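You operate a simulated robot arm through the tools that you are given. There is no shell and no other tool. Be economical: measure what you need, move in short steps, check, and stop when the job is done.

Carry out the task below with a simulated robot arm. There is one attempt and no reset: what you move stays moved.

TASK
Put the brown felt pad and the protector pack with the smallest size on its label from the window lane of the blue conveyor in the white kit tray.

It is judged by the outcome, as a careful person would: the job done as asked, and still so three seconds after it is handed in. It fails if anything else is knocked over, pushed out of place, dropped, spilled or broken.

THE ROBOT
A 6-joint arm with a two-finger parallel gripper, fixed in place. Base frame: the origin is at the foot of the arm, x ahead of it, y to its left, z up; the work surface is at about z = 0.8. Lengths are in m, angles in rad, forces in N, time in s.
With the tool pointing down near the work surface it reaches from about 0.24 to 0.64 m from the base axis. Its first joint turns from -1.152 to 1.152 rad. Payload 2.7 kg.
Tool frame: the origin (TCP) lies between the finger pads and is the grasp point; the fingertips stand 0.023 m ahead of it; z points along the fingers, y is the line along which they close. The gripper opens to 0.094 m. The fingers are 0.038 m wide and 0.01 m thick; the gripper's body (0.054 by 0.096 m) begins 0.039 m behind the TCP.
Orientation is told as [roll, pitch, yaw] about the base's x, y, z axes, in that order, counted from this pose: with the fingers straight down and closing along the base's y, the tool's x points along the base's -x, its y along +y and its z along -z.

THE INTERFACE
- The arm moves only by the tool nudge_tool. Its argument "deltas" is a list of rows, each a list of 7 numbers: the shift along the base's x, y, z in units of 50 mm (1.0 is 50 mm), then the turn, a rotation vector about the base's x, y, z in units of 4 degrees (1.0 is 4 degrees), then the gripper command, from -1 (shut) to 1 (fully open), values between in proportion. In form: [[dx, dy, dz, rx, ry, rz, gripper], ...]. A call has 1 to 10 rows; each row shifts and turns the commanded pose from where the row before left it. A call with a number of a shift or a turn outside -1 to 1 is refused whole. A row lasts 0.2 s, in which the tool goes at most 0.05 m and 0.15 rad; a call with a longer step from one row to the next is refused whole, and so is a gripper value outside its range. A pose out of reach is approached as far as the arm can. The call stops where the force on the tool passes 40 N (or 10 N more than at its start, if that is more) or the arm is blocked; 0.2 s more then pass. The fingers move at their own pace (about 0.045 m/s each) and stop on an object; they squeeze with about 38 N. The grip force told is the motor's: it shows also when the fingers shut on nothing. Time passes only in rows, and 0.2 s behind the last, so rows that do not move let the fingers close. It gives the time, the measured TCP pose, the force on the tool (base axes), the opening and the grip force at its end, in the units of the frame above (readings bear some noise), and new pictures: "show" is both (left out), scene, wrist or none.
- Cameras (640 x 400 px; columns grow to the right, rows downward): "scene" is fixed at [0.069, -0.4248, 1.4161]; the picture's right is [0.84, -0.55, 0.00], its down [-0.26, -0.39, -0.88] and it looks along [0.48, 0.74, -0.47] (base axes); focal length 313 px, centre (320, 200). "wrist" rides on the gripper at [-0.039, 0, -0.044] in the tool frame; the picture's right is [0.00, -1.00, 0.00], its down [0.97, 0.00, -0.24] and it looks along [0.24, 0.00, 0.97] (tool axes); focal length 218 px, centre (320, 200).
- point_at(camera, pixels): for up to 12 pixels [column, row] of the newest picture of that camera ("zoom" is the newest enlarged one), the place [x, y, z] in the base frame of the surface seen there, good to about 0.003 m. No time passes.
- zoom(camera, box): a new picture of the part [left, top, right, bottom] of that camera's present view, enlarged. No time passes.
- finish_job(): hands the job in; it is judged then, once.

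Work in short steps. Measure before you move; look again where a grasp or a placing could have gone wrong, and mend it. You have 60 turns and 120 pictures in all, the two below and enlarged ones among them. Open the gripper and draw the arm clear of the work before you hand the job in, unless the task says otherwise; then end with one line.

The tools are called after "Call:" by a JSON object that holds its "method" and its "body". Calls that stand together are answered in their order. nudge_tool: Moves the arm, as the interface text tells. Its arguments: {"type":"object","properties":{"deltas":{"type":"array","items":{"type":"array","items":{"type":"number"}}},"show":{"type":"string","enum":["both","scene","wrist","none"]}},"required":["deltas"]} The other tools are called the same way: point_at (camera, pixels) gives the place of the surface under pixels of a picture; zoom (camera, box) takes an enlarged picture of a part of a camera's view; finish_job () hands the job in.

At the start:

```text
t: 0.0
position: [0.3803, 0.0757, 1.1313]
orientation: [-0.001, 0.002, 0.0]
wrist_force: [0.2, 0.2, -0.3]
width: 0.094
gripper_force: 0.1
```

scene: 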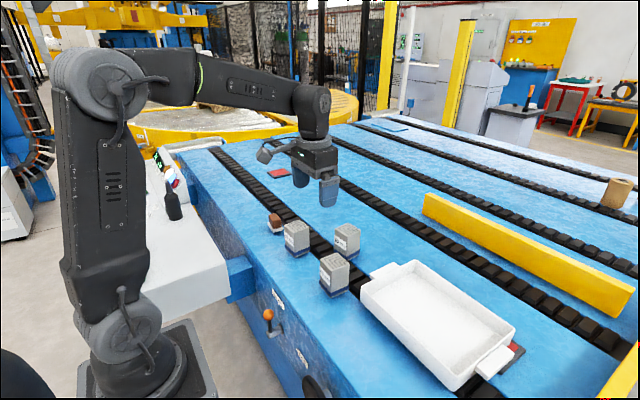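
wrist: 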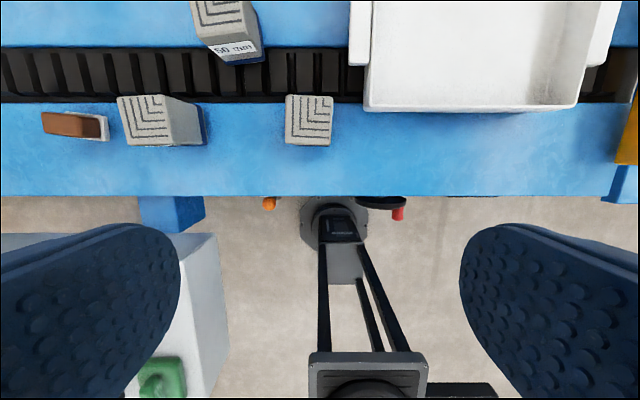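

The scene shows three grey packs near (297,237), (347,240), (334,273), a brown item near (274,222), and the tray. I'll enlarge these to read the labels and lane markings.

Call:
{"method": "zoom", "body": {"camera": "scene", "box": [240, 190, 400, 310]}}

Call:
{"method": "zoom", "body": {"camera": "scene", "box": [230, 270, 390, 400]}}

Call:
{"method": "zoom", "body": {"camera": "wrist", "box": [30, 0, 350, 200]}}

Call:
{"method": "zoom", "body": {"camera": "scene", "box": [130, 90, 450, 290]}}

Call:
{"method": "point_at", "body": {"camera": "wrist", "pixels": [[72, 124], [102, 128], [140, 120], [309, 118], [222, 12], [470, 60], [360, 60], [590, 60], [470, 10], [180, 75], [180, 160]]}}

```text
3.33 times, centred on (320, 250) of scene
```

zoom: 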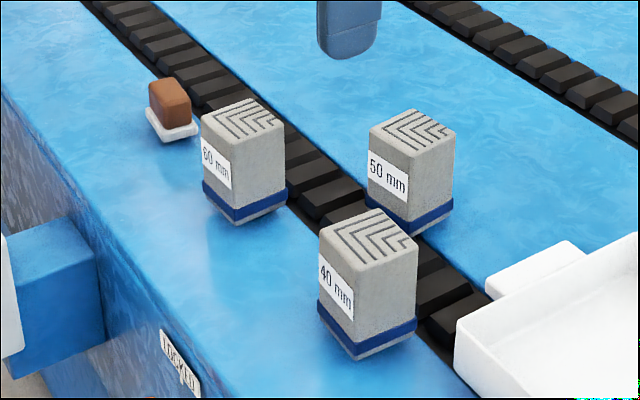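

```text
3.08 times, centred on (310, 335) of scene
```

zoom: 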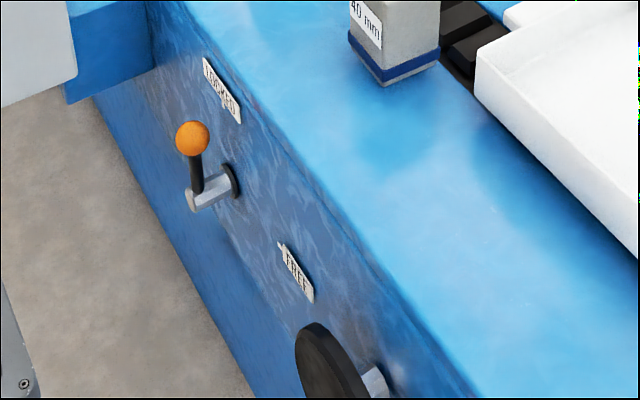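

```text
2.00 times, centred on (190, 100) of wrist
```

zoom: 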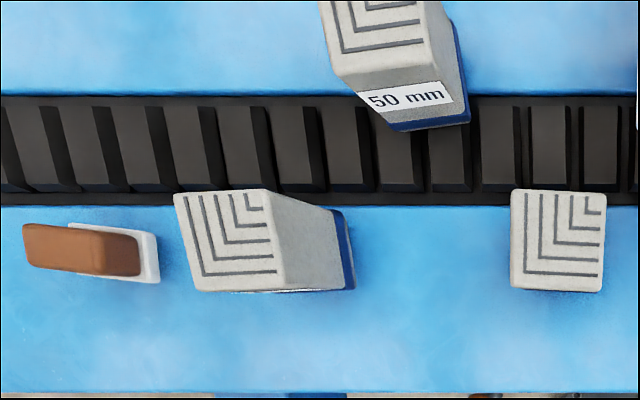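

```text
2.00 times, centred on (290, 190) of scene
```

zoom: 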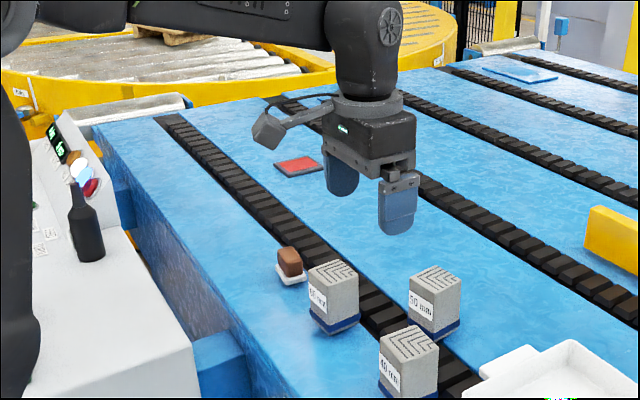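

```text
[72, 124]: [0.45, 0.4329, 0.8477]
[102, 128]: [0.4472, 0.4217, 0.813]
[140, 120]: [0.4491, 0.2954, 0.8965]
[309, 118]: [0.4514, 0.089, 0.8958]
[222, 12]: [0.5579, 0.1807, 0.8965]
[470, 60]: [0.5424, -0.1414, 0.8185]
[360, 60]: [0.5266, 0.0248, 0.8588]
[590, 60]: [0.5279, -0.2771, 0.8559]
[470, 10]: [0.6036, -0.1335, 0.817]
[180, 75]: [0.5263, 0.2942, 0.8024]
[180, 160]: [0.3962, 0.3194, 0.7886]
```

Three packs read 60, 50 and 40 mm. Before I pick, I'll look for anything that marks the "window lane" and for any other packs.

Call:
{"method": "zoom", "body": {"camera": "scene", "box": [340, 90, 640, 280]}}

Call:
{"method": "zoom", "body": {"camera": "scene", "box": [120, 120, 280, 220]}}

Call:
{"method": "zoom", "body": {"camera": "scene", "box": [440, 260, 640, 400]}}

Call:
{"method": "zoom", "body": {"camera": "scene", "box": [200, 0, 640, 130]}}

```text
2.11 times, centred on (490, 185) of scene
```

zoom: 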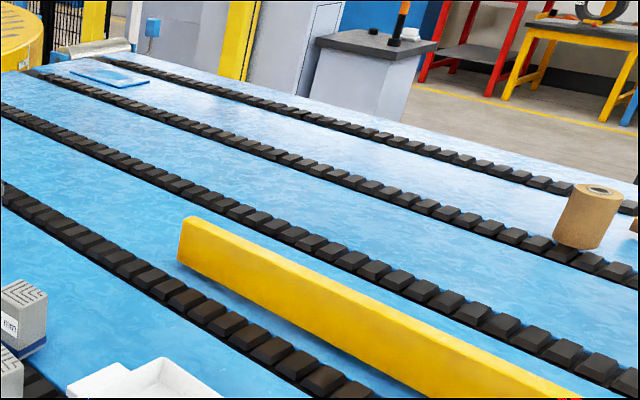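

```text
4.00 times, centred on (200, 170) of scene
```

zoom: 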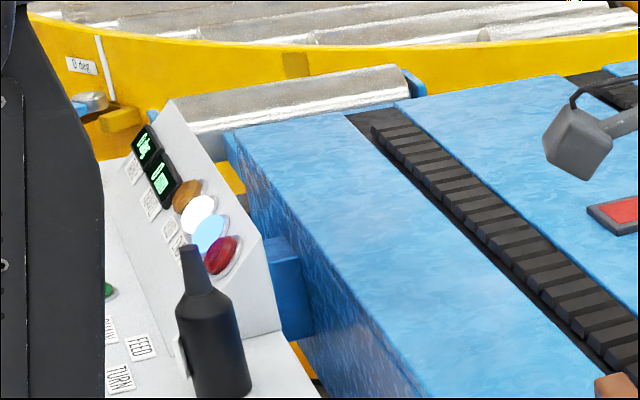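

```text
2.86 times, centred on (540, 330) of scene
```

zoom: 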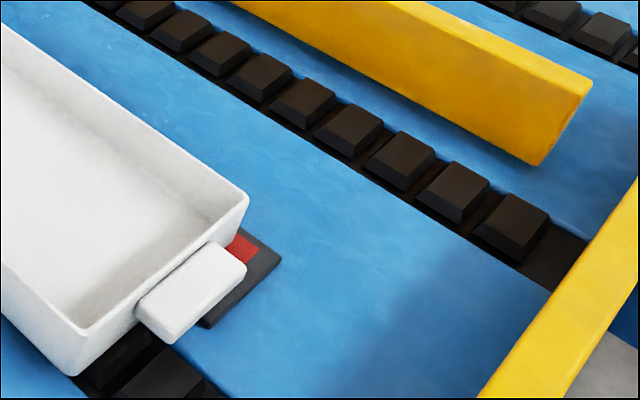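

```text
1.45 times, centred on (420, 65) of scene
```

zoom: 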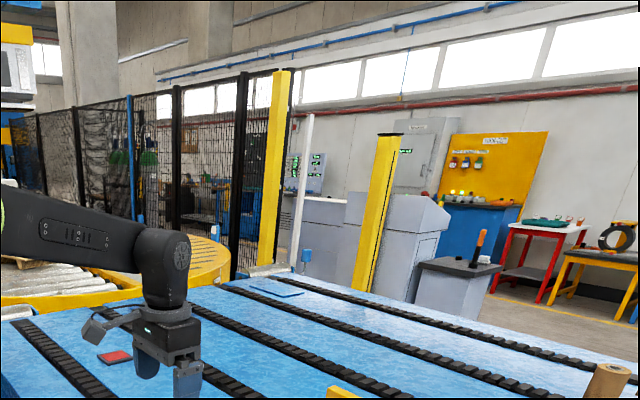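

The 40 mm pack is the smallest, whether I count all packs or only the near lane (60 and 40). I'll move above the brown pad, about (0.45, 0.43), for a closer look.

Call:
{"method": "nudge_tool", "body": {"deltas": [[0.1, 0.9, 0, 0, 0, 0, 1], [0.2, 0.9, 0, 0, 0, 0, 1], [0.2, 0.9, 0, 0, 0, 0, 1], [0.2, 0.9, 0, 0, 0, 0, 1], [0.2, 0.9, 0, 0, 0, 0, 1], [0.2, 0.9, -0.2, 0, 0, 0, 1], [0.2, 0.9, -0.4, 0, 0, 0, 1], [0.1, 0.8, -0.4, 0, 0, 0, 1], [0, 0, 0, 0, 0, 0, 1]]}}

```text
refused: row 7 steps farther than a row can; nothing moved
```

Call:
{"method": "nudge_tool", "body": {"deltas": [[0.1, 0.9, 0, 0, 0, 0, 1], [0.2, 0.9, 0, 0, 0, 0, 1], [0.2, 0.9, 0, 0, 0, 0, 1], [0.2, 0.9, 0, 0, 0, 0, 1], [0.2, 0.9, 0, 0, 0, 0, 1], [0.2, 0.9, -0.2, 0, 0, 0, 1], [0.2, 0.8, -0.4, 0, 0, 0, 1], [0.1, 0.8, -0.4, 0, 0, 0, 1], [0, 0, 0, 0, 0, 0, 1]]}}

```text
t: 2.0
position: [0.446, 0.4139, 1.0851]
orientation: [-0.002, -0.001, 0.0]
wrist_force: [0.5, 0.8, 0.0]
width: 0.0941
gripper_force: 0.0
out of reach, approached as far as the arm can: row 8
```

scene: 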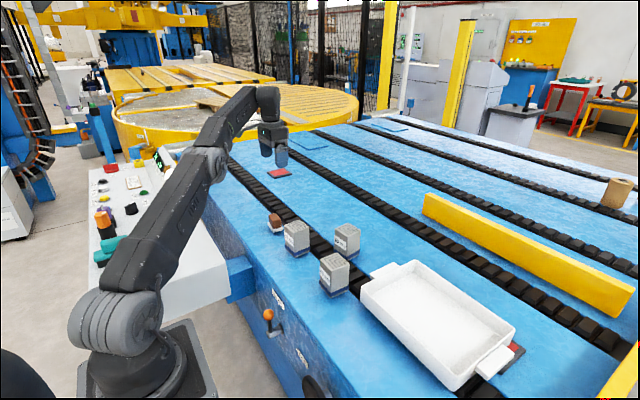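
wrist: 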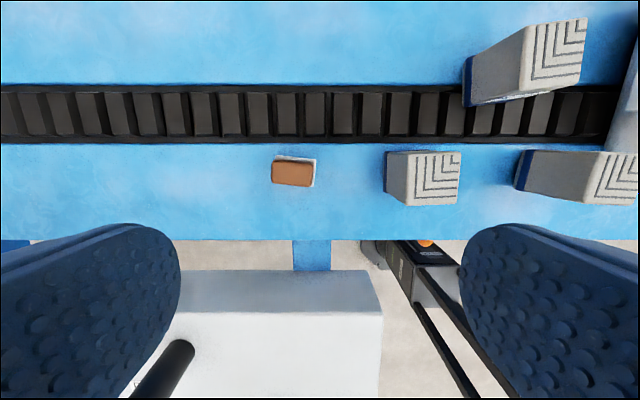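

The pad is now at wrist (293,172). I'll enlarge it and measure its edges.

Call:
{"method": "zoom", "body": {"camera": "wrist", "box": [240, 130, 352, 200]}}

Call:
{"method": "point_at", "body": {"camera": "wrist", "pixels": [[274, 163], [311, 165], [311, 185], [273, 182], [292, 173], [314, 165], [290, 157], [330, 170], [390, 170], [458, 155], [458, 202], [417, 154]]}}

Call:
{"method": "zoom", "body": {"camera": "scene", "box": [255, 200, 305, 240]}}

Call:
{"method": "zoom", "body": {"camera": "scene", "box": [80, 140, 200, 270]}}

```text
5.71 times, centred on (296, 165) of wrist
```

zoom: 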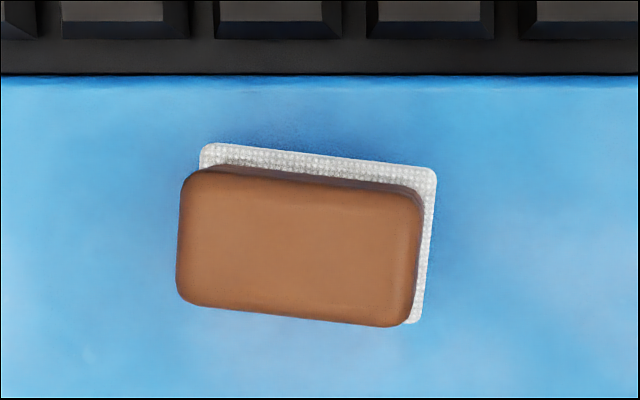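

```text
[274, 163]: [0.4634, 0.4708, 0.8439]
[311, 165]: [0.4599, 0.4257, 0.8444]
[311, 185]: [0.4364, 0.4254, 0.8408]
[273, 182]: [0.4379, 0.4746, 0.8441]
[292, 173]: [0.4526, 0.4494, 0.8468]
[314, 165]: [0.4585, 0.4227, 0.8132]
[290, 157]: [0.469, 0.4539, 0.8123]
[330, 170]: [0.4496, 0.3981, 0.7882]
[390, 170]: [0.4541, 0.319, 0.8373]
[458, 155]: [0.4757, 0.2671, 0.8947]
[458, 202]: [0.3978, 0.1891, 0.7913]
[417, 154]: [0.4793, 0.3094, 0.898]
```

```text
10.00 times, centred on (280, 220) of scene
```

zoom: 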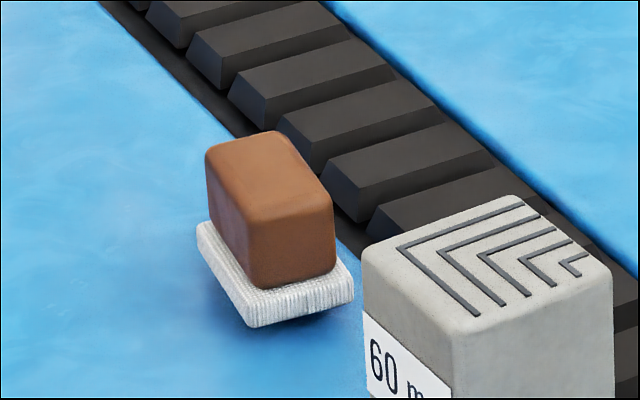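

```text
3.08 times, centred on (140, 205) of scene
```

zoom: 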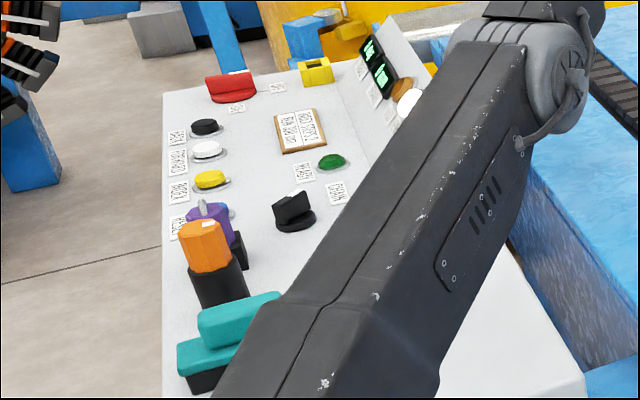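

The brown block spans about 48 × 27 mm, is centred near (0.450, 0.449), has its top at 0.846 and is turned about -6°. It sits on a felt base whose top is at 0.813. I'll turn to match and descend partway.

Call:
{"method": "nudge_tool", "body": {"deltas": [[0, 0, -0.9, 0, 0, -0.7, 1], [0, 0, -0.9, 0, 0, -0.7, 1], [0, 0, -0.9, 0, 0, 0, 1], [0, 0, 0, 0, 0, 0, 1]]}}

```text
t: 3.0
position: [0.4461, 0.4131, 0.9497]
orientation: [-0.001, 0.0, -0.097]
wrist_force: [-0.3, -0.1, -0.2]
width: 0.0943
gripper_force: 0.1
```

scene: 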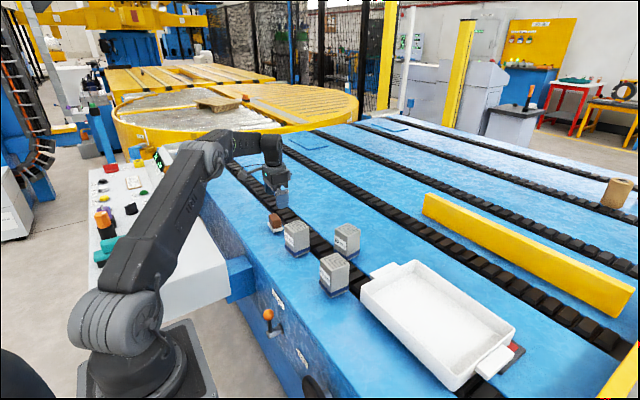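
wrist: 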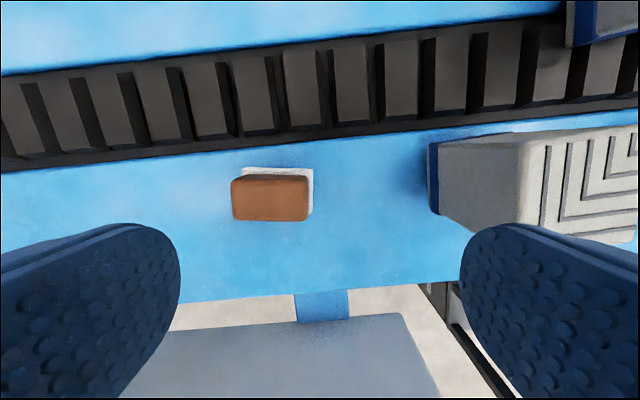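

The block's edges now line up with the picture. I'll measure its corners again.

Call:
{"method": "point_at", "body": {"camera": "wrist", "pixels": [[236, 185], [305, 183], [305, 215], [236, 215], [270, 198], [311, 174], [246, 170], [540, 190], [625, 240]]}}

```text
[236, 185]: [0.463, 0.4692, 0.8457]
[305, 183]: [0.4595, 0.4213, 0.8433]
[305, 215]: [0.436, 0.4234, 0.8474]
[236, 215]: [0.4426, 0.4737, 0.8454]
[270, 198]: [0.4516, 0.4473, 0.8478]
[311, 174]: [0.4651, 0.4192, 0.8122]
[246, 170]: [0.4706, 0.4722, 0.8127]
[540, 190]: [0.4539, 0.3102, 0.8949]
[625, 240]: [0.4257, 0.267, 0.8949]
```

The block centre is (0.450, 0.447). I'll move over it and descend to z≈0.842.

Call:
{"method": "nudge_tool", "body": {"deltas": [[0.08, 0.68, 0, 0, 0, 0, 1], [0, 0, -0.7, 0, 0, 0, 1], [0, 0, -0.7, 0, 0, 0, 1], [0, 0, -0.5, 0, 0, 0, 1], [0, 0, -0.25, 0, 0, 0, 1], [0, 0, 0, 0, 0, 0, 1]]}}

```text
t: 4.4
position: [0.4526, 0.448, 0.8437]
orientation: [0.001, 0.001, -0.099]
wrist_force: [0.0, 0.1, -0.5]
width: 0.094
gripper_force: 0.1
```

scene: 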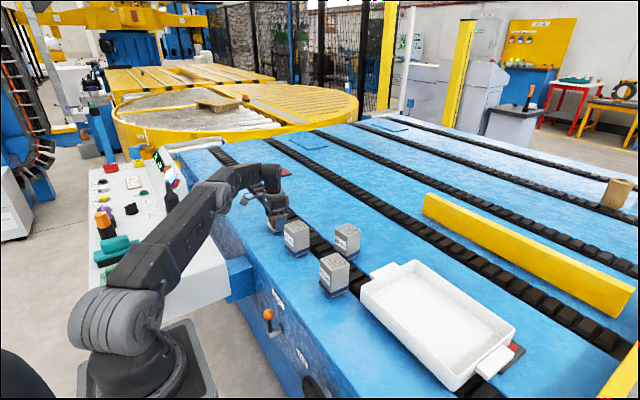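
wrist: 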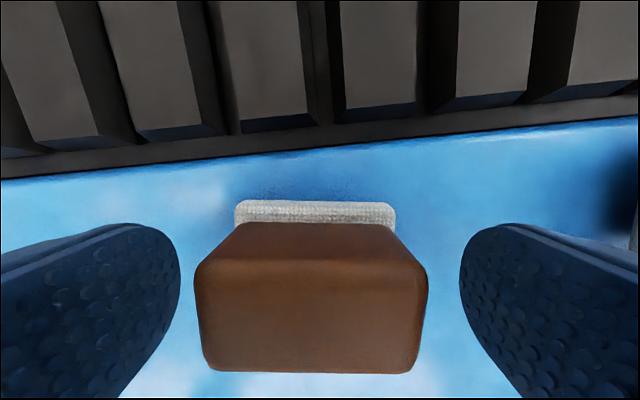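

The block is centred between the fingers. I'll close the gripper.

Call:
{"method": "nudge_tool", "body": {"deltas": [[0, 0, -0.04, 0, 0, 0, -1], [0, 0, 0, 0, 0, 0, -1], [0, 0, 0, 0, 0, 0, -1], [0, 0, 0, 0, 0, 0, -1], [0, 0, 0, 0, 0, 0, -1]], "show": "wrist"}}

```text
t: 5.6
position: [0.4519, 0.4484, 0.8414]
orientation: [-0.001, 0.001, -0.099]
wrist_force: [-0.2, -0.5, 0.0]
width: 0.0552
gripper_force: 37.4
```

wrist: 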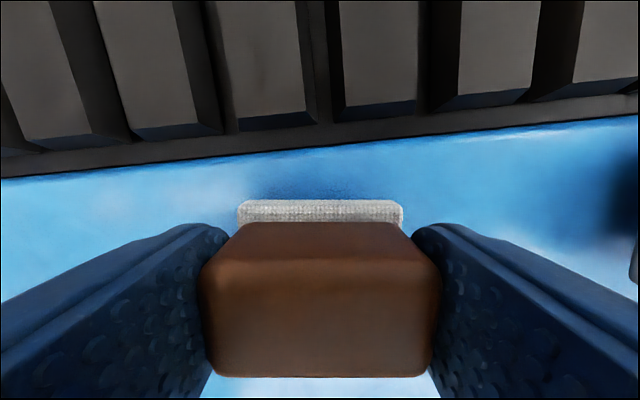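

The gripper holds at 55 mm and 37 N. I'll lift straight up, then draw in.

Call:
{"method": "nudge_tool", "body": {"deltas": [[0, 0, 0.5, 0, 0, 0, -1], [0, 0, 0.8, 0, 0, 0, -1], [0, 0, 0.9, 0, 0, 0, -1], [-0.3, -0.5, 0.7, 0, 0, 0, -1], [-0.3, -0.7, 0.5, 0, 0, 0, -1], [0, 0, 0, 0, 0, 0, -1]]}}

Call:
{"method": "point_at", "body": {"camera": "scene", "pixels": [[362, 288], [418, 262], [516, 328], [455, 388], [400, 290], [430, 310], [465, 340], [455, 365], [375, 290], [416, 274], [500, 330]]}}

```text
t: 7.0
position: [0.4231, 0.3899, 1.012]
orientation: [0.0, 0.0, -0.098]
wrist_force: [-0.5, 0.1, -1.4]
width: 0.0555
gripper_force: 38.0
```

scene: 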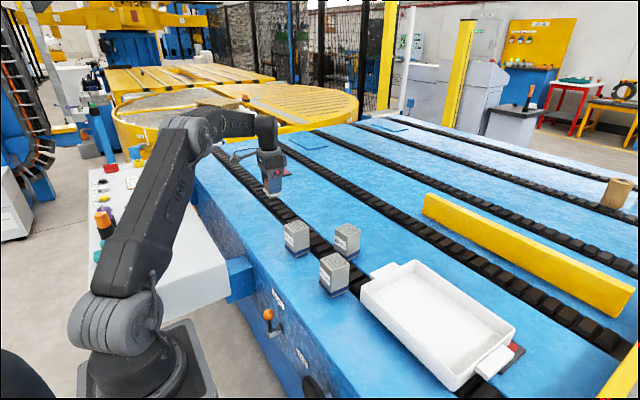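
wrist: 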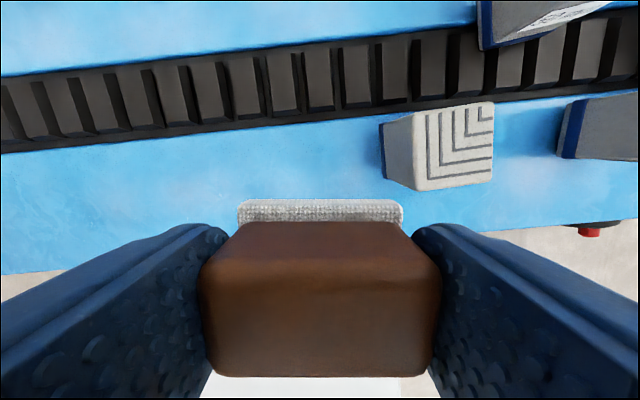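

```text
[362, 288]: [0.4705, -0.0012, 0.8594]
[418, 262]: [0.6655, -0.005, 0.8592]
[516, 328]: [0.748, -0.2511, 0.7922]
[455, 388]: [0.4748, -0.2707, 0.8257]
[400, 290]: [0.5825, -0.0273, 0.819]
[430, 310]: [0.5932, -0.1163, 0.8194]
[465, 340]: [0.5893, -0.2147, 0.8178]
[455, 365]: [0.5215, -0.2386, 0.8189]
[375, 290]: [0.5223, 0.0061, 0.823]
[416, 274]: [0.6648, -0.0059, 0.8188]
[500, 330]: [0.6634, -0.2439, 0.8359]
```

The pad is held and clear. The tray's inside spans x 0.48–0.66 and y −0.26 to −0.01, with its floor at 0.818. I'll carry the pad over to (0.55, −0.085).

Call:
{"method": "nudge_tool", "body": {"deltas": [[0.1, -0.95, 0.2, 0, 0, 0.7, -1], [0.25, -0.95, 0, 0, 0, 0.7, -1], [0.25, -0.95, 0, 0, 0, 0, -1], [0.25, -0.95, 0, 0, 0, 0, -1], [0.25, -0.95, 0, 0, 0, 0, -1], [0.25, -0.95, 0, 0, 0, 0, -1], [0.3, -0.95, 0, 0, 0, 0, -1], [0.3, -0.95, 0, 0, 0, 0, -1], [0.3, -0.95, 0, 0, 0, 0, -1], [0.3, -0.95, 0, 0, 0, 0, -1]]}}

```text
t: 9.2
position: [0.5487, -0.0885, 1.0205]
orientation: [0.0, 0.002, 0.003]
wrist_force: [-0.7, -0.1, -1.8]
width: 0.055
gripper_force: 38.2
```

scene: 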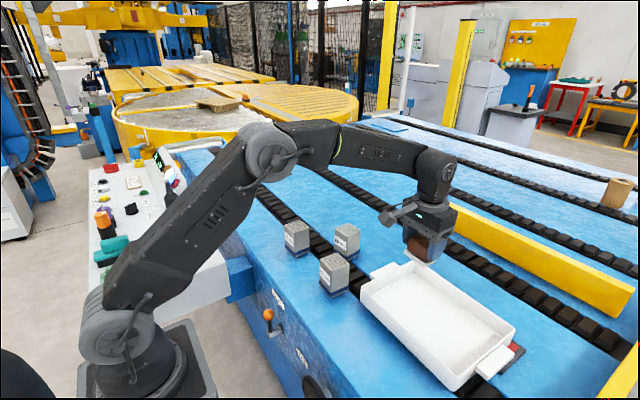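
wrist: 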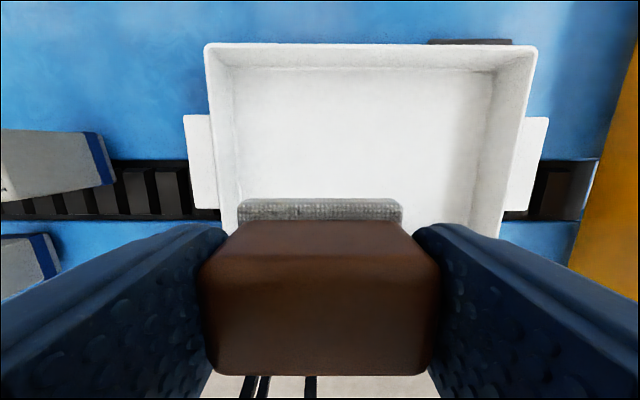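

The pad is over the tray. I'll check the tray's edges from this view before lowering.

Call:
{"method": "point_at", "body": {"camera": "wrist", "pixels": [[215, 130], [530, 130], [370, 47], [243, 150], [490, 150], [232, 75], [495, 75], [370, 100], [200, 150], [218, 215]]}}

```text
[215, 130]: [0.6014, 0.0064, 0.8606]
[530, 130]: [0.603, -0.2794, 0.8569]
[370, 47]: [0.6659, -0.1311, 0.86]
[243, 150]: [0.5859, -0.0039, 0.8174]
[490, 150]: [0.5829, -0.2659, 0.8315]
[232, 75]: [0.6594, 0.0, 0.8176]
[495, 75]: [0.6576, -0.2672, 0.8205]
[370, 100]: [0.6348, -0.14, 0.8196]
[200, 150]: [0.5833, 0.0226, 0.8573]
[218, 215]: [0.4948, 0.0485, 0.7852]
```

There's good clearance. I'll lower to just above the floor, where contact should come at z≈0.869.

Call:
{"method": "nudge_tool", "body": {"deltas": [[0, 0.16, -0.8, 0, 0, 0, -1], [0, 0, -0.8, 0, 0, 0, -1], [0, 0, -0.7, 0, 0, 0, -1], [0, 0, -0.4, 0, 0, 0, -1], [0, 0, -0.2, 0, 0, 0, -1], [0, 0, -0.05, 0, 0, 0, -1], [0, 0, 0, 0, 0, 0, -1]]}}

```text
t: 10.8
position: [0.548, -0.0811, 0.8738]
orientation: [0.001, 0.0, 0.0]
wrist_force: [-0.8, -1.0, -0.6]
width: 0.0555
gripper_force: 38.3
```

scene: 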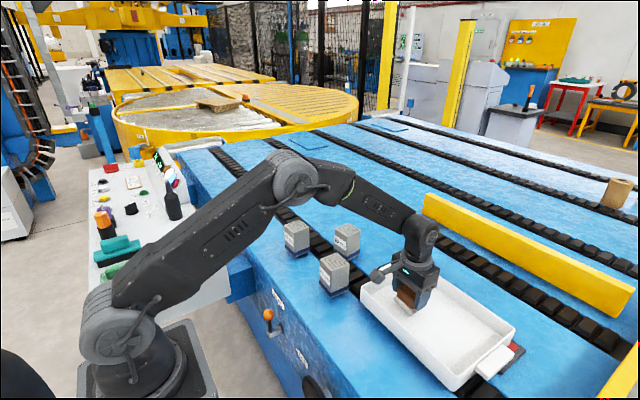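
wrist: 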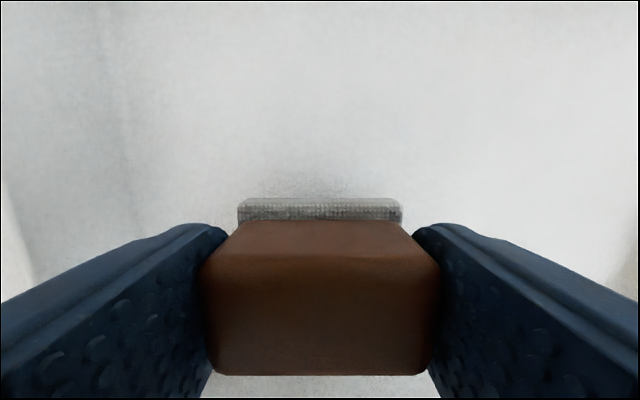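

A little lower until it touches.

Call:
{"method": "nudge_tool", "body": {"deltas": [[0, 0, -0.06, 0, 0, 0, -1], [0, 0, -0.03, 0, 0, 0, -1]], "show": "none"}}

```text
t: 11.4
position: [0.5487, -0.0806, 0.8689]
orientation: [0.0, -0.001, 0.001]
wrist_force: [-0.8, 0.6, -1.5]
width: 0.0554
gripper_force: 38.1
```

Call:
{"method": "nudge_tool", "body": {"deltas": [[0, 0, -0.03, 0, 0, 0, -1], [0, 0, 0, 0, 0, 0, -1]], "show": "none"}}

```text
t: 12.0
position: [0.5484, -0.0796, 0.8682]
orientation: [0.0, 0.001, -0.001]
wrist_force: [0.3, 0.3, -0.3]
width: 0.0555
gripper_force: 37.7
```

Call:
{"method": "nudge_tool", "body": {"deltas": [[0, 0, -0.03, 0, 0, 0, -1], [0, 0, 0, 0, 0, 0, -1]], "show": "none"}}

```text
t: 12.6
position: [0.5489, -0.0804, 0.8662]
orientation: [-0.001, 0.0, 0.001]
wrist_force: [0.3, 0.5, -0.6]
width: 0.0552
gripper_force: 38.1
```

Call:
{"method": "nudge_tool", "body": {"deltas": [[0, 0, -0.03, 0, 0, 0, -1], [0, 0, 0, 0, 0, 0, -1]], "show": "wrist"}}

Call:
{"method": "zoom", "body": {"camera": "scene", "box": [370, 250, 470, 330]}}

```text
t: 13.2
position: [0.5491, -0.0809, 0.8648]
orientation: [0.001, -0.001, 0.001]
wrist_force: [0.1, -0.1, -0.7]
width: 0.0554
gripper_force: 37.7
```

wrist: 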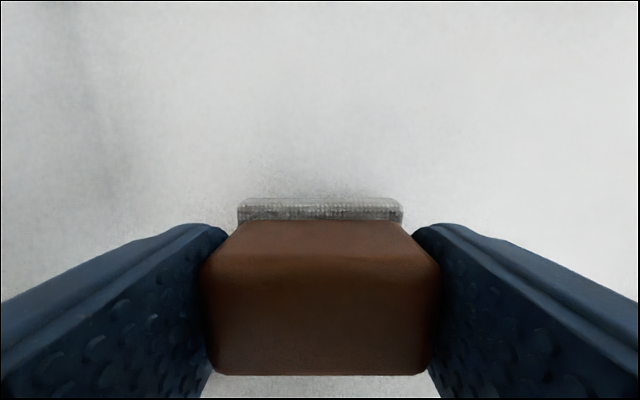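

```text
5.00 times, centred on (420, 290) of scene
```

zoom: 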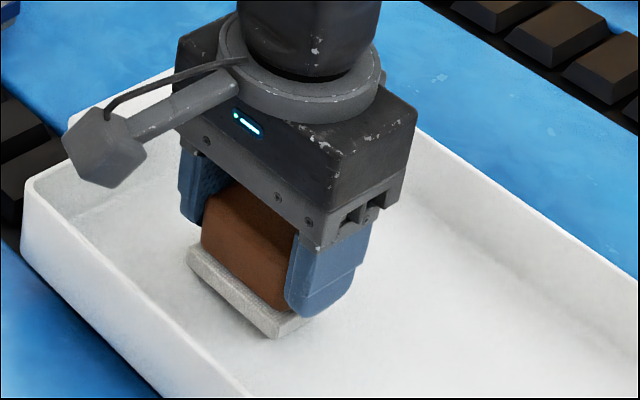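

Call:
{"method": "nudge_tool", "body": {"deltas": [[0, 0, -0.03, 0, 0, 0, -1], [0, 0, -0.03, 0, 0, 0, -1], [0, 0, 0, 0, 0, 0, -1]], "show": "none"}}

Call:
{"method": "point_at", "body": {"camera": "wrist", "pixels": [[320, 215], [320, 203], [320, 190], [320, 150], [320, 290]]}}

```text
t: 14.0
position: [0.5487, -0.0795, 0.8619]
orientation: [-0.002, 0.0, 0.0]
wrist_force: [0.4, -0.2, -1.1]
width: 0.0554
gripper_force: 38.3
```

```text
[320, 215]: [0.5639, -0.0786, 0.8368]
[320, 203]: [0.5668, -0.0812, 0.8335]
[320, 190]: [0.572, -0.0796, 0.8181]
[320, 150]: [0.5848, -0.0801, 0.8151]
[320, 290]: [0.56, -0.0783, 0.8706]
```

Call:
{"method": "nudge_tool", "body": {"deltas": [[0, 0, -0.03, 0, 0, 0, -1], [0, 0, -0.02, 0, 0, 0, -1], [0, 0, 0, 0, 0, 0, -1]]}}

Call:
{"method": "zoom", "body": {"camera": "scene", "box": [390, 280, 450, 330]}}

```text
t: 14.8
position: [0.5489, -0.0791, 0.8595]
orientation: [0.0, 0.001, 0.001]
wrist_force: [0.0, 0.8, -1.3]
width: 0.0555
gripper_force: 37.9
```

scene: 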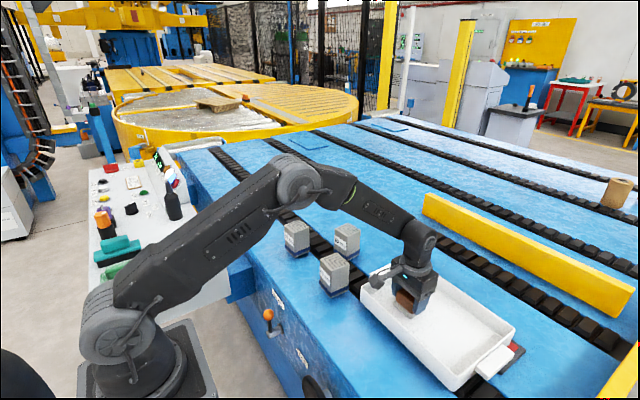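
wrist: 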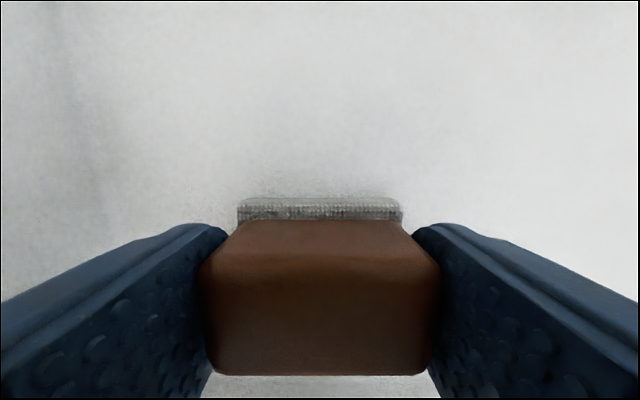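

```text
8.00 times, centred on (420, 305) of scene
```

zoom: 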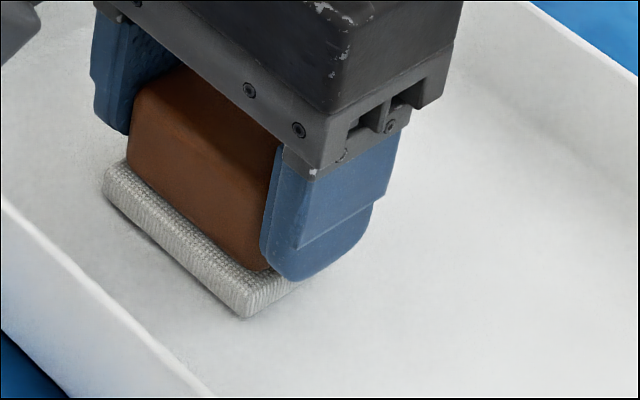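

The felt is nearly on the floor. I'll go down in small steps until the force shows contact.

Call:
{"method": "nudge_tool", "body": {"deltas": [[0, 0, -0.03, 0, 0, 0, -1], [0, 0, 0, 0, 0, 0, -1]], "show": "none"}}

Call:
{"method": "nudge_tool", "body": {"deltas": [[0, 0, -0.03, 0, 0, 0, -1], [0, 0, 0, 0, 0, 0, -1]], "show": "none"}}

```text
t: 15.4
position: [0.5478, -0.079, 0.8571]
orientation: [-0.001, 0.0, -0.002]
wrist_force: [0.2, -0.3, -0.2]
width: 0.0552
gripper_force: 38.2
```

```text
t: 16.0
position: [0.5485, -0.0787, 0.8577]
orientation: [0.001, -0.001, 0.001]
wrist_force: [-5.7, -0.8, 16.9]
width: 0.0554
gripper_force: 38.3
```

Contact, with a force of 17 N. I'll ease up half a millimetre, open partway and lift clear.

Call:
{"method": "nudge_tool", "body": {"deltas": [[0, 0, 0.02, 0, 0, 0, -1], [0, 0, 0, 0, 0, 0, 0.6], [0, 0, 0, 0, 0, 0, 0.6], [0, 0, 0, 0, 0, 0, 0.6], [0, 0, 0.6, 0, 0, 0, 0.6], [0, 0, 0.9, 0, 0, 0, 0.6], [0, 0, 0.9, 0, 0, 0, 0.6], [0, 0, 0.6, 0, 0, 0, 0.6]]}}

Call:
{"method": "zoom", "body": {"camera": "scene", "box": [240, 210, 440, 335]}}

```text
t: 17.8
position: [0.5481, -0.0811, 1.0079]
orientation: [0.0, -0.002, 0.0]
wrist_force: [-0.3, 0.1, 0.7]
width: 0.0751
gripper_force: 0.0
```

scene: 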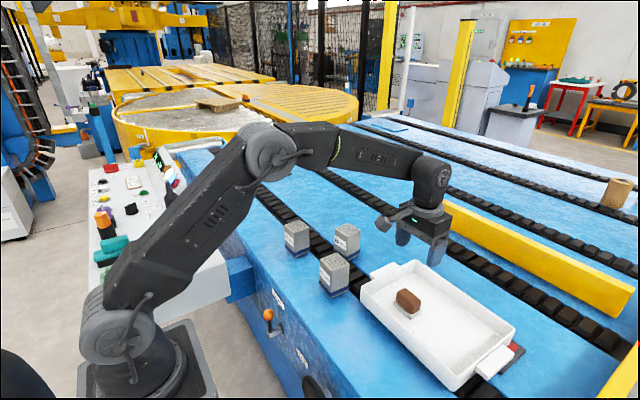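
wrist: 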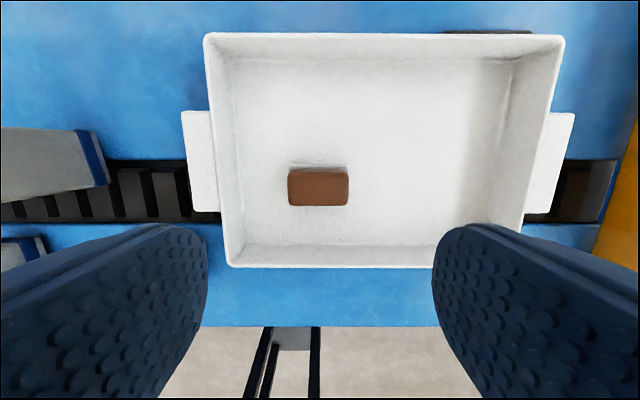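

```text
3.20 times, centred on (340, 272) of scene
```

zoom: 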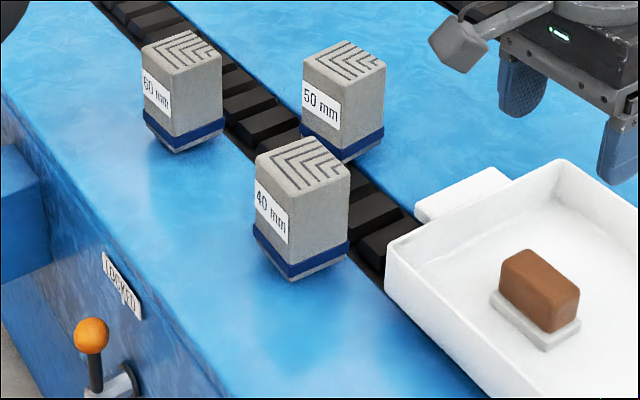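

The pad stands upright in the tray. Next I'll go above the 40 mm pack near (0.45, 0.089).

Call:
{"method": "nudge_tool", "body": {"deltas": [[-0.5, 0.8, 0.3, 0, 0, 0, 1], [-0.5, 0.8, 0.2, 0, 0, 0, 1], [-0.5, 0.8, 0, 0, 0, 0, 1], [-0.5, 0.8, 0, 0, 0, 0, 1], [0, 0.2, 0, 0, 0, 0, 1], [0, 0, 0, 0, 0, 0, 1]], "show": "wrist"}}

```text
t: 19.2
position: [0.4485, 0.0909, 1.0335]
orientation: [0.0, 0.0, 0.0]
wrist_force: [-0.3, -0.2, -0.4]
width: 0.094
gripper_force: 0.1
```

wrist: 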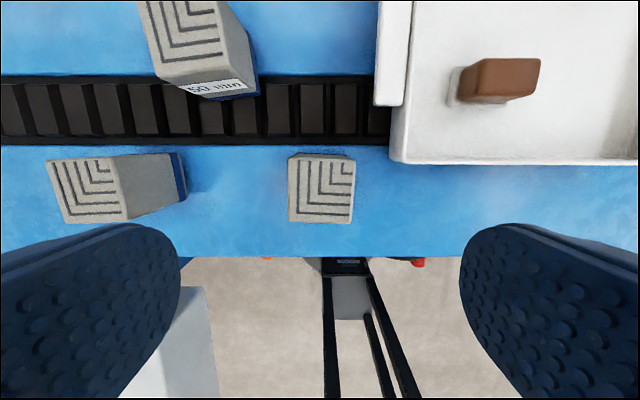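

Call:
{"method": "point_at", "body": {"camera": "wrist", "pixels": [[291, 160], [352, 164], [349, 218], [291, 216], [321, 190], [392, 158], [240, 200], [398, 80], [180, 185], [240, 90]]}}

Call:
{"method": "zoom", "body": {"camera": "wrist", "box": [264, 140, 376, 230]}}

```text
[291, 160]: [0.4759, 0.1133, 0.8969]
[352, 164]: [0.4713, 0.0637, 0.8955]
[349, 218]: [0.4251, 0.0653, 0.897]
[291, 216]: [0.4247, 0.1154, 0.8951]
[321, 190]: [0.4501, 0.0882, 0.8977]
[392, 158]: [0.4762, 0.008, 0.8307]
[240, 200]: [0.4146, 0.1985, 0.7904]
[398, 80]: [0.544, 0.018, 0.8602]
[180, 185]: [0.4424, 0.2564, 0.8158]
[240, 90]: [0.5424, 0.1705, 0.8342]
```

```text
4.44 times, centred on (320, 185) of wrist
```

zoom: 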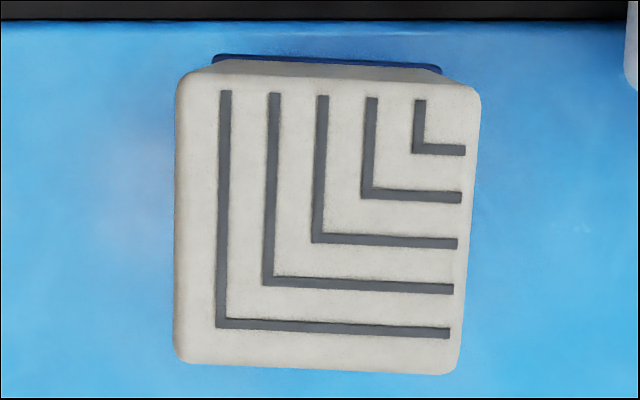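

The 40 mm pack is centred at (0.450, 0.089), has its top at 0.897, is about 52 mm wide and is turned about −2.5°. I'll descend to z≈0.868.

Call:
{"method": "nudge_tool", "body": {"deltas": [[0.02, -0.03, -0.8, 0, 0, -0.6, 1], [0, 0, -0.8, 0, 0, 0, 1], [0, 0, -0.8, 0, 0, 0, 1], [0, 0, -0.6, 0, 0, 0, 1], [0, 0, -0.3, 0, 0, 0, 1], [0, 0, 0, 0, 0, 0, 1]]}}

```text
t: 20.6
position: [0.4495, 0.0892, 0.8664]
orientation: [-0.001, -0.001, -0.043]
wrist_force: [0.4, 0.1, 1.0]
width: 0.0939
gripper_force: 0.0
```

scene: 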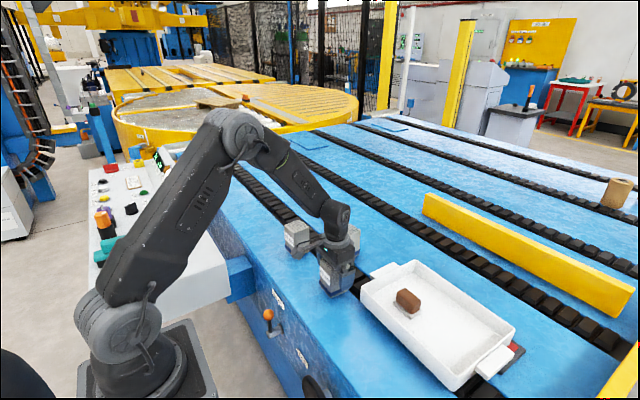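
wrist: 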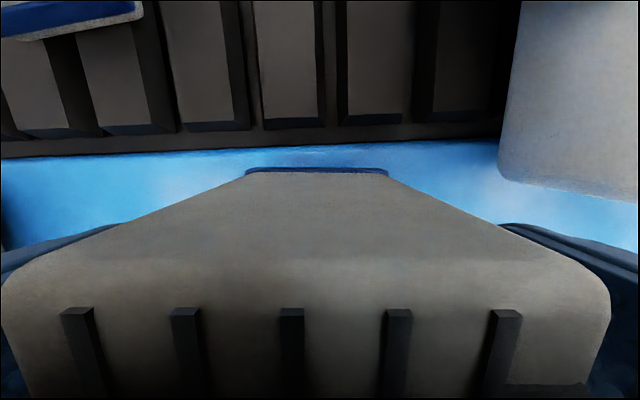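

The fingers straddle the pack evenly. I'll close.

Call:
{"method": "nudge_tool", "body": {"deltas": [[0, 0, 0, 0, 0, 0, -1], [0, 0, 0, 0, 0, 0, -1], [0, 0, 0, 0, 0, 0, -1], [0, 0, 0, 0, 0, 0, -1], [0, 0, 0, 0, 0, 0, -1]], "show": "none"}}

Call:
{"method": "nudge_tool", "body": {"deltas": [[0, 0, 0.3, 0, 0, 0, -1], [0, 0, 0.7, 0, 0, 0, -1], [0, 0, 0.8, 0, 0, 0, -1], [0, 0, 0.8, 0, 0, 0, -1], [0, 0, 0.4, 0, 0, 0, -1]]}}

```text
t: 21.8
position: [0.4502, 0.0885, 0.8679]
orientation: [0.0, 0.0, -0.042]
wrist_force: [0.0, 0.5, -0.6]
width: 0.058
gripper_force: 38.4
```

```text
t: 23.0
position: [0.4507, 0.089, 1.0178]
orientation: [0.0, 0.0, -0.041]
wrist_force: [1.3, 0.2, -1.1]
width: 0.0577
gripper_force: 37.8
```

scene: 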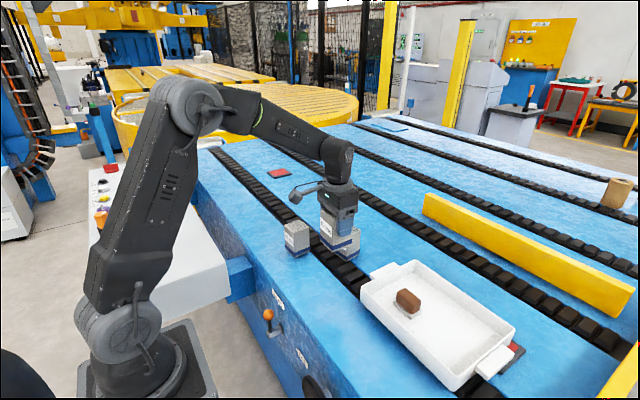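
wrist: 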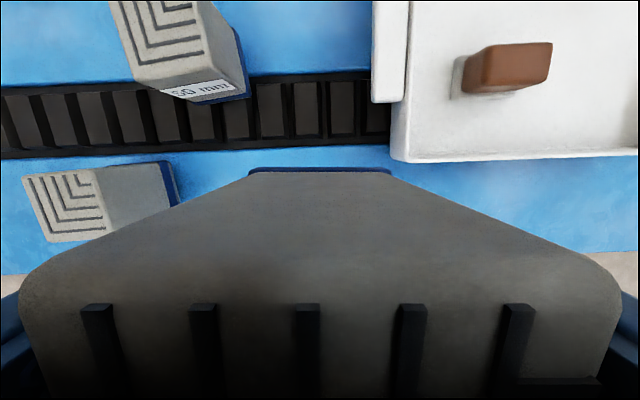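

The pack is lifted and clear. I'll carry it to (0.56, −0.185) over the tray.

Call:
{"method": "nudge_tool", "body": {"deltas": [[0.35, -0.9, 0.1, 0, 0, 0.6, -1], [0.35, -0.91, 0, 0, 0, 0, -1], [0.38, -0.91, 0, 0, 0, 0, -1], [0.38, -0.91, 0, 0, 0, 0, -1], [0.38, -0.91, 0, 0, 0, 0, -1], [0.38, -0.91, 0, 0, 0, 0, -1], [0, 0, 0, 0, 0, 0, -1]]}}

```text
t: 24.6
position: [0.5618, -0.184, 1.0216]
orientation: [0.001, 0.002, 0.0]
wrist_force: [-0.1, -0.7, -2.5]
width: 0.0578
gripper_force: 38.0
```

scene: 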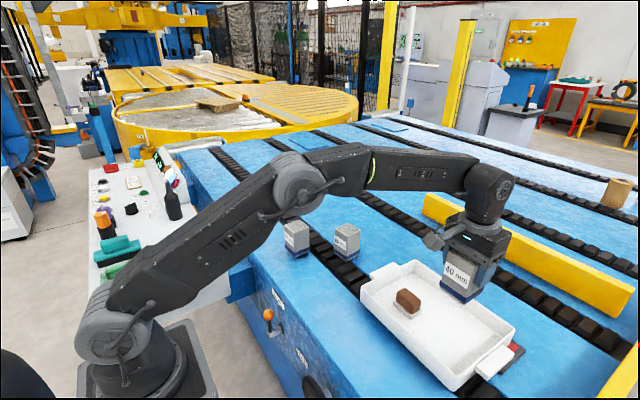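
wrist: 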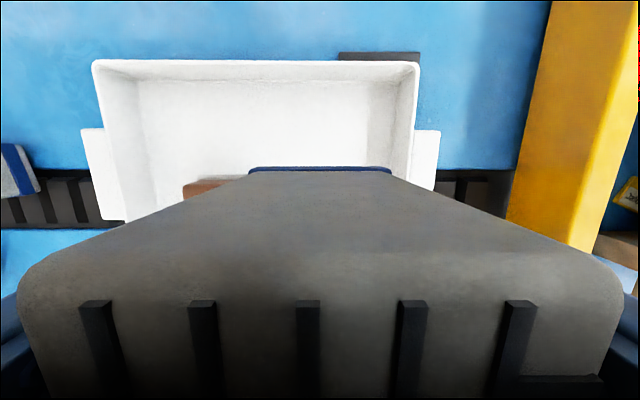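

Position is good; the pad edge is at y≈−0.108 and the pack spans −0.155 to −0.213. I'll lower to near contact.

Call:
{"method": "nudge_tool", "body": {"deltas": [[0, 0, -0.8, 0, 0, 0, -1], [0, 0, -0.8, 0, 0, 0, -1], [0, 0, -0.6, 0, 0, 0, -1], [0, 0, -0.25, 0, 0, 0, -1], [0, 0, -0.1, 0, 0, 0, -1], [0, 0, 0, 0, 0, 0, -1]], "show": "scene"}}

Call:
{"method": "nudge_tool", "body": {"deltas": [[0, 0, -0.05, 0, 0, 0, -1], [0, 0, 0, 0, 0, 0, -1]], "show": "none"}}

Call:
{"method": "nudge_tool", "body": {"deltas": [[0, 0, -0.04, 0, 0, 0, -1], [0, 0, 0, 0, 0, 0, -1]], "show": "none"}}

```text
t: 26.0
position: [0.5608, -0.1844, 0.8932]
orientation: [0.001, 0.001, -0.002]
wrist_force: [-0.2, -0.2, -2.7]
width: 0.0579
gripper_force: 37.6
```

scene: 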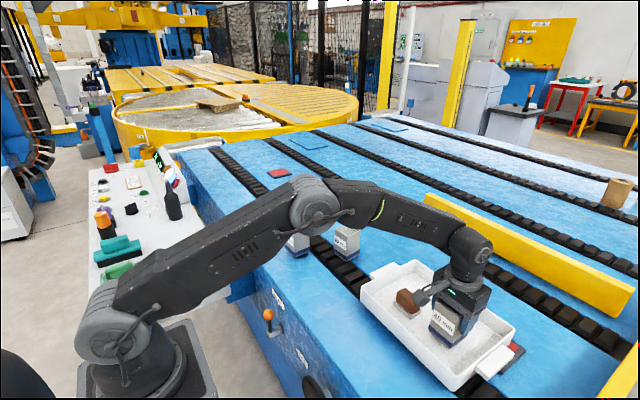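

```text
t: 26.6
position: [0.5607, -0.1841, 0.8912]
orientation: [0.0, 0.0, 0.0]
wrist_force: [0.8, 0.3, -1.5]
width: 0.0578
gripper_force: 37.7
```

```text
t: 27.2
position: [0.56, -0.1847, 0.8902]
orientation: [0.0, 0.0, -0.001]
wrist_force: [-0.3, 0.0, -2.2]
width: 0.0578
gripper_force: 38.1
```

Call:
{"method": "nudge_tool", "body": {"deltas": [[0, 0, -0.04, 0, 0, 0, -1], [0, 0, 0, 0, 0, 0, -1]], "show": "none"}}

Call:
{"method": "nudge_tool", "body": {"deltas": [[0, 0, -0.03, 0, 0, 0, -1], [0, 0, 0, 0, 0, 0, -1]], "show": "none"}}

Call:
{"method": "zoom", "body": {"camera": "scene", "box": [390, 250, 510, 360]}}

```text
t: 27.8
position: [0.5599, -0.1842, 0.8885]
orientation: [-0.001, -0.001, 0.0]
wrist_force: [0.3, -0.5, -1.8]
width: 0.0578
gripper_force: 38.2
```

```text
t: 28.4
position: [0.5603, -0.1846, 0.8865]
orientation: [0.0, 0.0, -0.001]
wrist_force: [-0.1, 0.8, -1.7]
width: 0.0577
gripper_force: 37.8
```

```text
3.64 times, centred on (450, 305) of scene
```

zoom: 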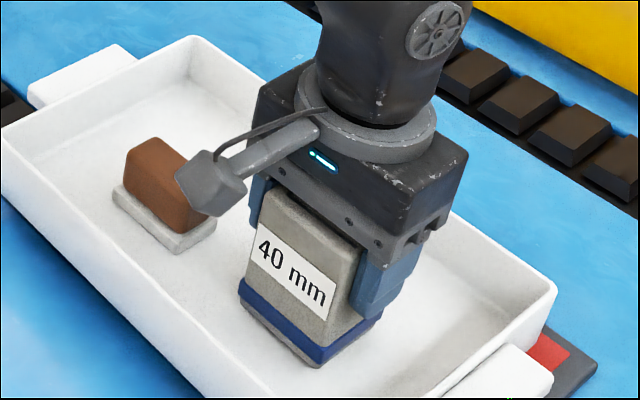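

Call:
{"method": "nudge_tool", "body": {"deltas": [[0, 0, -0.03, 0, 0, 0, -1], [0, 0, 0, 0, 0, 0, -1]], "show": "none"}}

Call:
{"method": "nudge_tool", "body": {"deltas": [[0, 0, -0.03, 0, 0, 0, -1], [0, 0, 0, 0, 0, 0, -1]], "show": "none"}}

```text
t: 29.0
position: [0.561, -0.1853, 0.8856]
orientation: [0.0, -0.001, -0.001]
wrist_force: [-0.1, -0.1, -2.7]
width: 0.0579
gripper_force: 38.2
```

```text
t: 29.6
position: [0.5606, -0.1832, 0.8839]
orientation: [0.002, -0.001, -0.002]
wrist_force: [-0.9, -0.2, -2.8]
width: 0.0576
gripper_force: 38.0
```

Call:
{"method": "nudge_tool", "body": {"deltas": [[0, 0, -0.025, 0, 0, 0, -1], [0, 0, 0, 0, 0, 0, -1]], "show": "none"}}

Call:
{"method": "nudge_tool", "body": {"deltas": [[0, 0, -0.02, 0, 0, 0, -1], [0, 0, 0, 0, 0, 0, -1]], "show": "scene"}}

```text
t: 30.2
position: [0.5603, -0.1843, 0.8839]
orientation: [-0.001, -0.002, 0.001]
wrist_force: [-2.6, 1.3, 8.1]
width: 0.0576
gripper_force: 37.9
```

```text
t: 30.8
position: [0.5591, -0.1836, 0.8848]
orientation: [-0.002, -0.002, -0.001]
wrist_force: [-5.7, 3.3, 20.8]
width: 0.0578
gripper_force: 38.1
```

scene: 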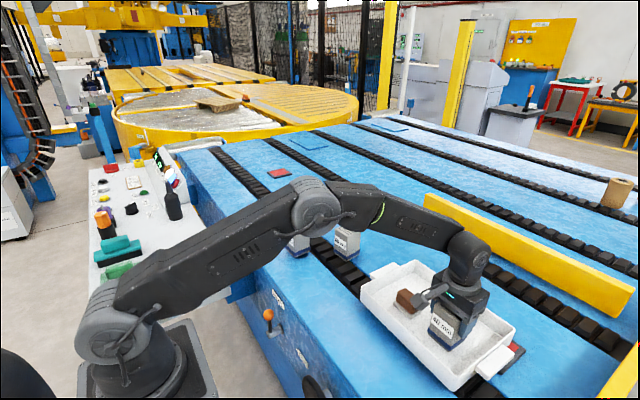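

The pack rests on the tray floor. I'll ease up, open partway and rise.

Call:
{"method": "nudge_tool", "body": {"deltas": [[0, 0, 0.04, 0, 0, 0, -1], [0, 0, 0, 0, 0, 0, 0.6], [0, 0, 0, 0, 0, 0, 0.6], [0, 0, 0, 0, 0, 0, 0.6], [0, 0, 0.5, 0, 0, 0, 0.6], [0, 0, 0.9, 0, 0, 0, 0.6], [0, 0, 0.9, 0, 0, 0, 0.6], [0, 0, 0.9, 0, 0, 0, 0.6], [-0.6, 0.5, 0.4, 0, 0, 0, 1], [-0.8, 0.5, 0, 0, 0, 0, 1]], "show": "none"}}

Call:
{"method": "nudge_tool", "body": {"deltas": [[-0.8, 0.5, 0, 0, 0, 0, 1], [-0.8, 0.5, 0, 0, 0, 0, 1], [-0.6, 0.7, 0, 0, 0, 0, 1], [0, 0.9, 0, 0, 0, 0, 1], [0, 0, 0, 0, 0, 0, 1]]}}

Call:
{"method": "zoom", "body": {"camera": "scene", "box": [260, 200, 530, 400]}}

```text
t: 33.0
position: [0.4886, -0.1336, 1.0636]
orientation: [0.0, -0.001, -0.001]
wrist_force: [0.1, 0.8, -0.3]
width: 0.0941
gripper_force: 0.2
```

```text
t: 34.2
position: [0.3783, -0.0018, 1.0646]
orientation: [-0.002, 0.0, -0.001]
wrist_force: [-0.6, 0.5, -0.1]
width: 0.094
gripper_force: 0.2
```

scene: 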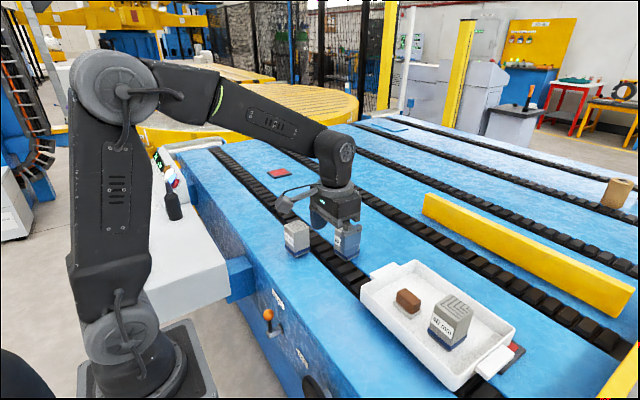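
wrist: 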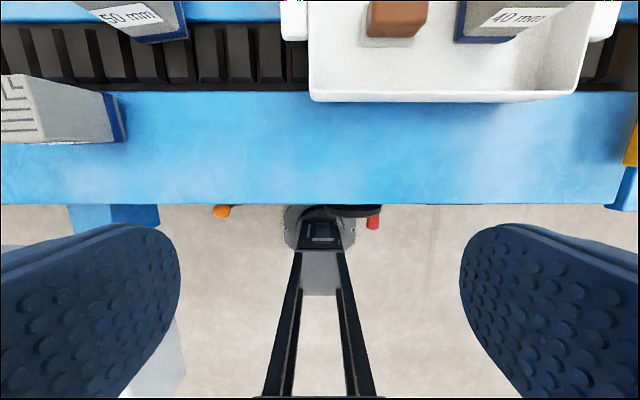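

```text
2.00 times, centred on (395, 300) of scene
```

zoom: 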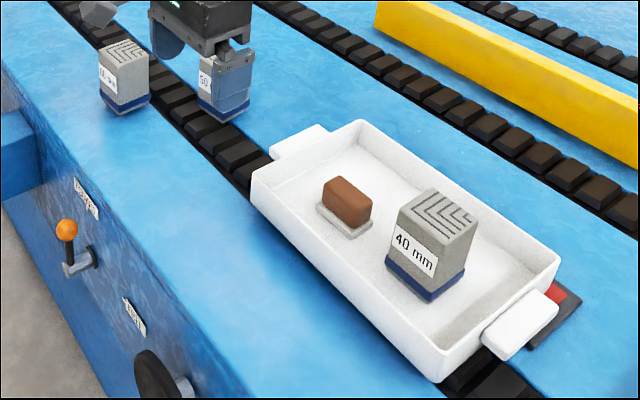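

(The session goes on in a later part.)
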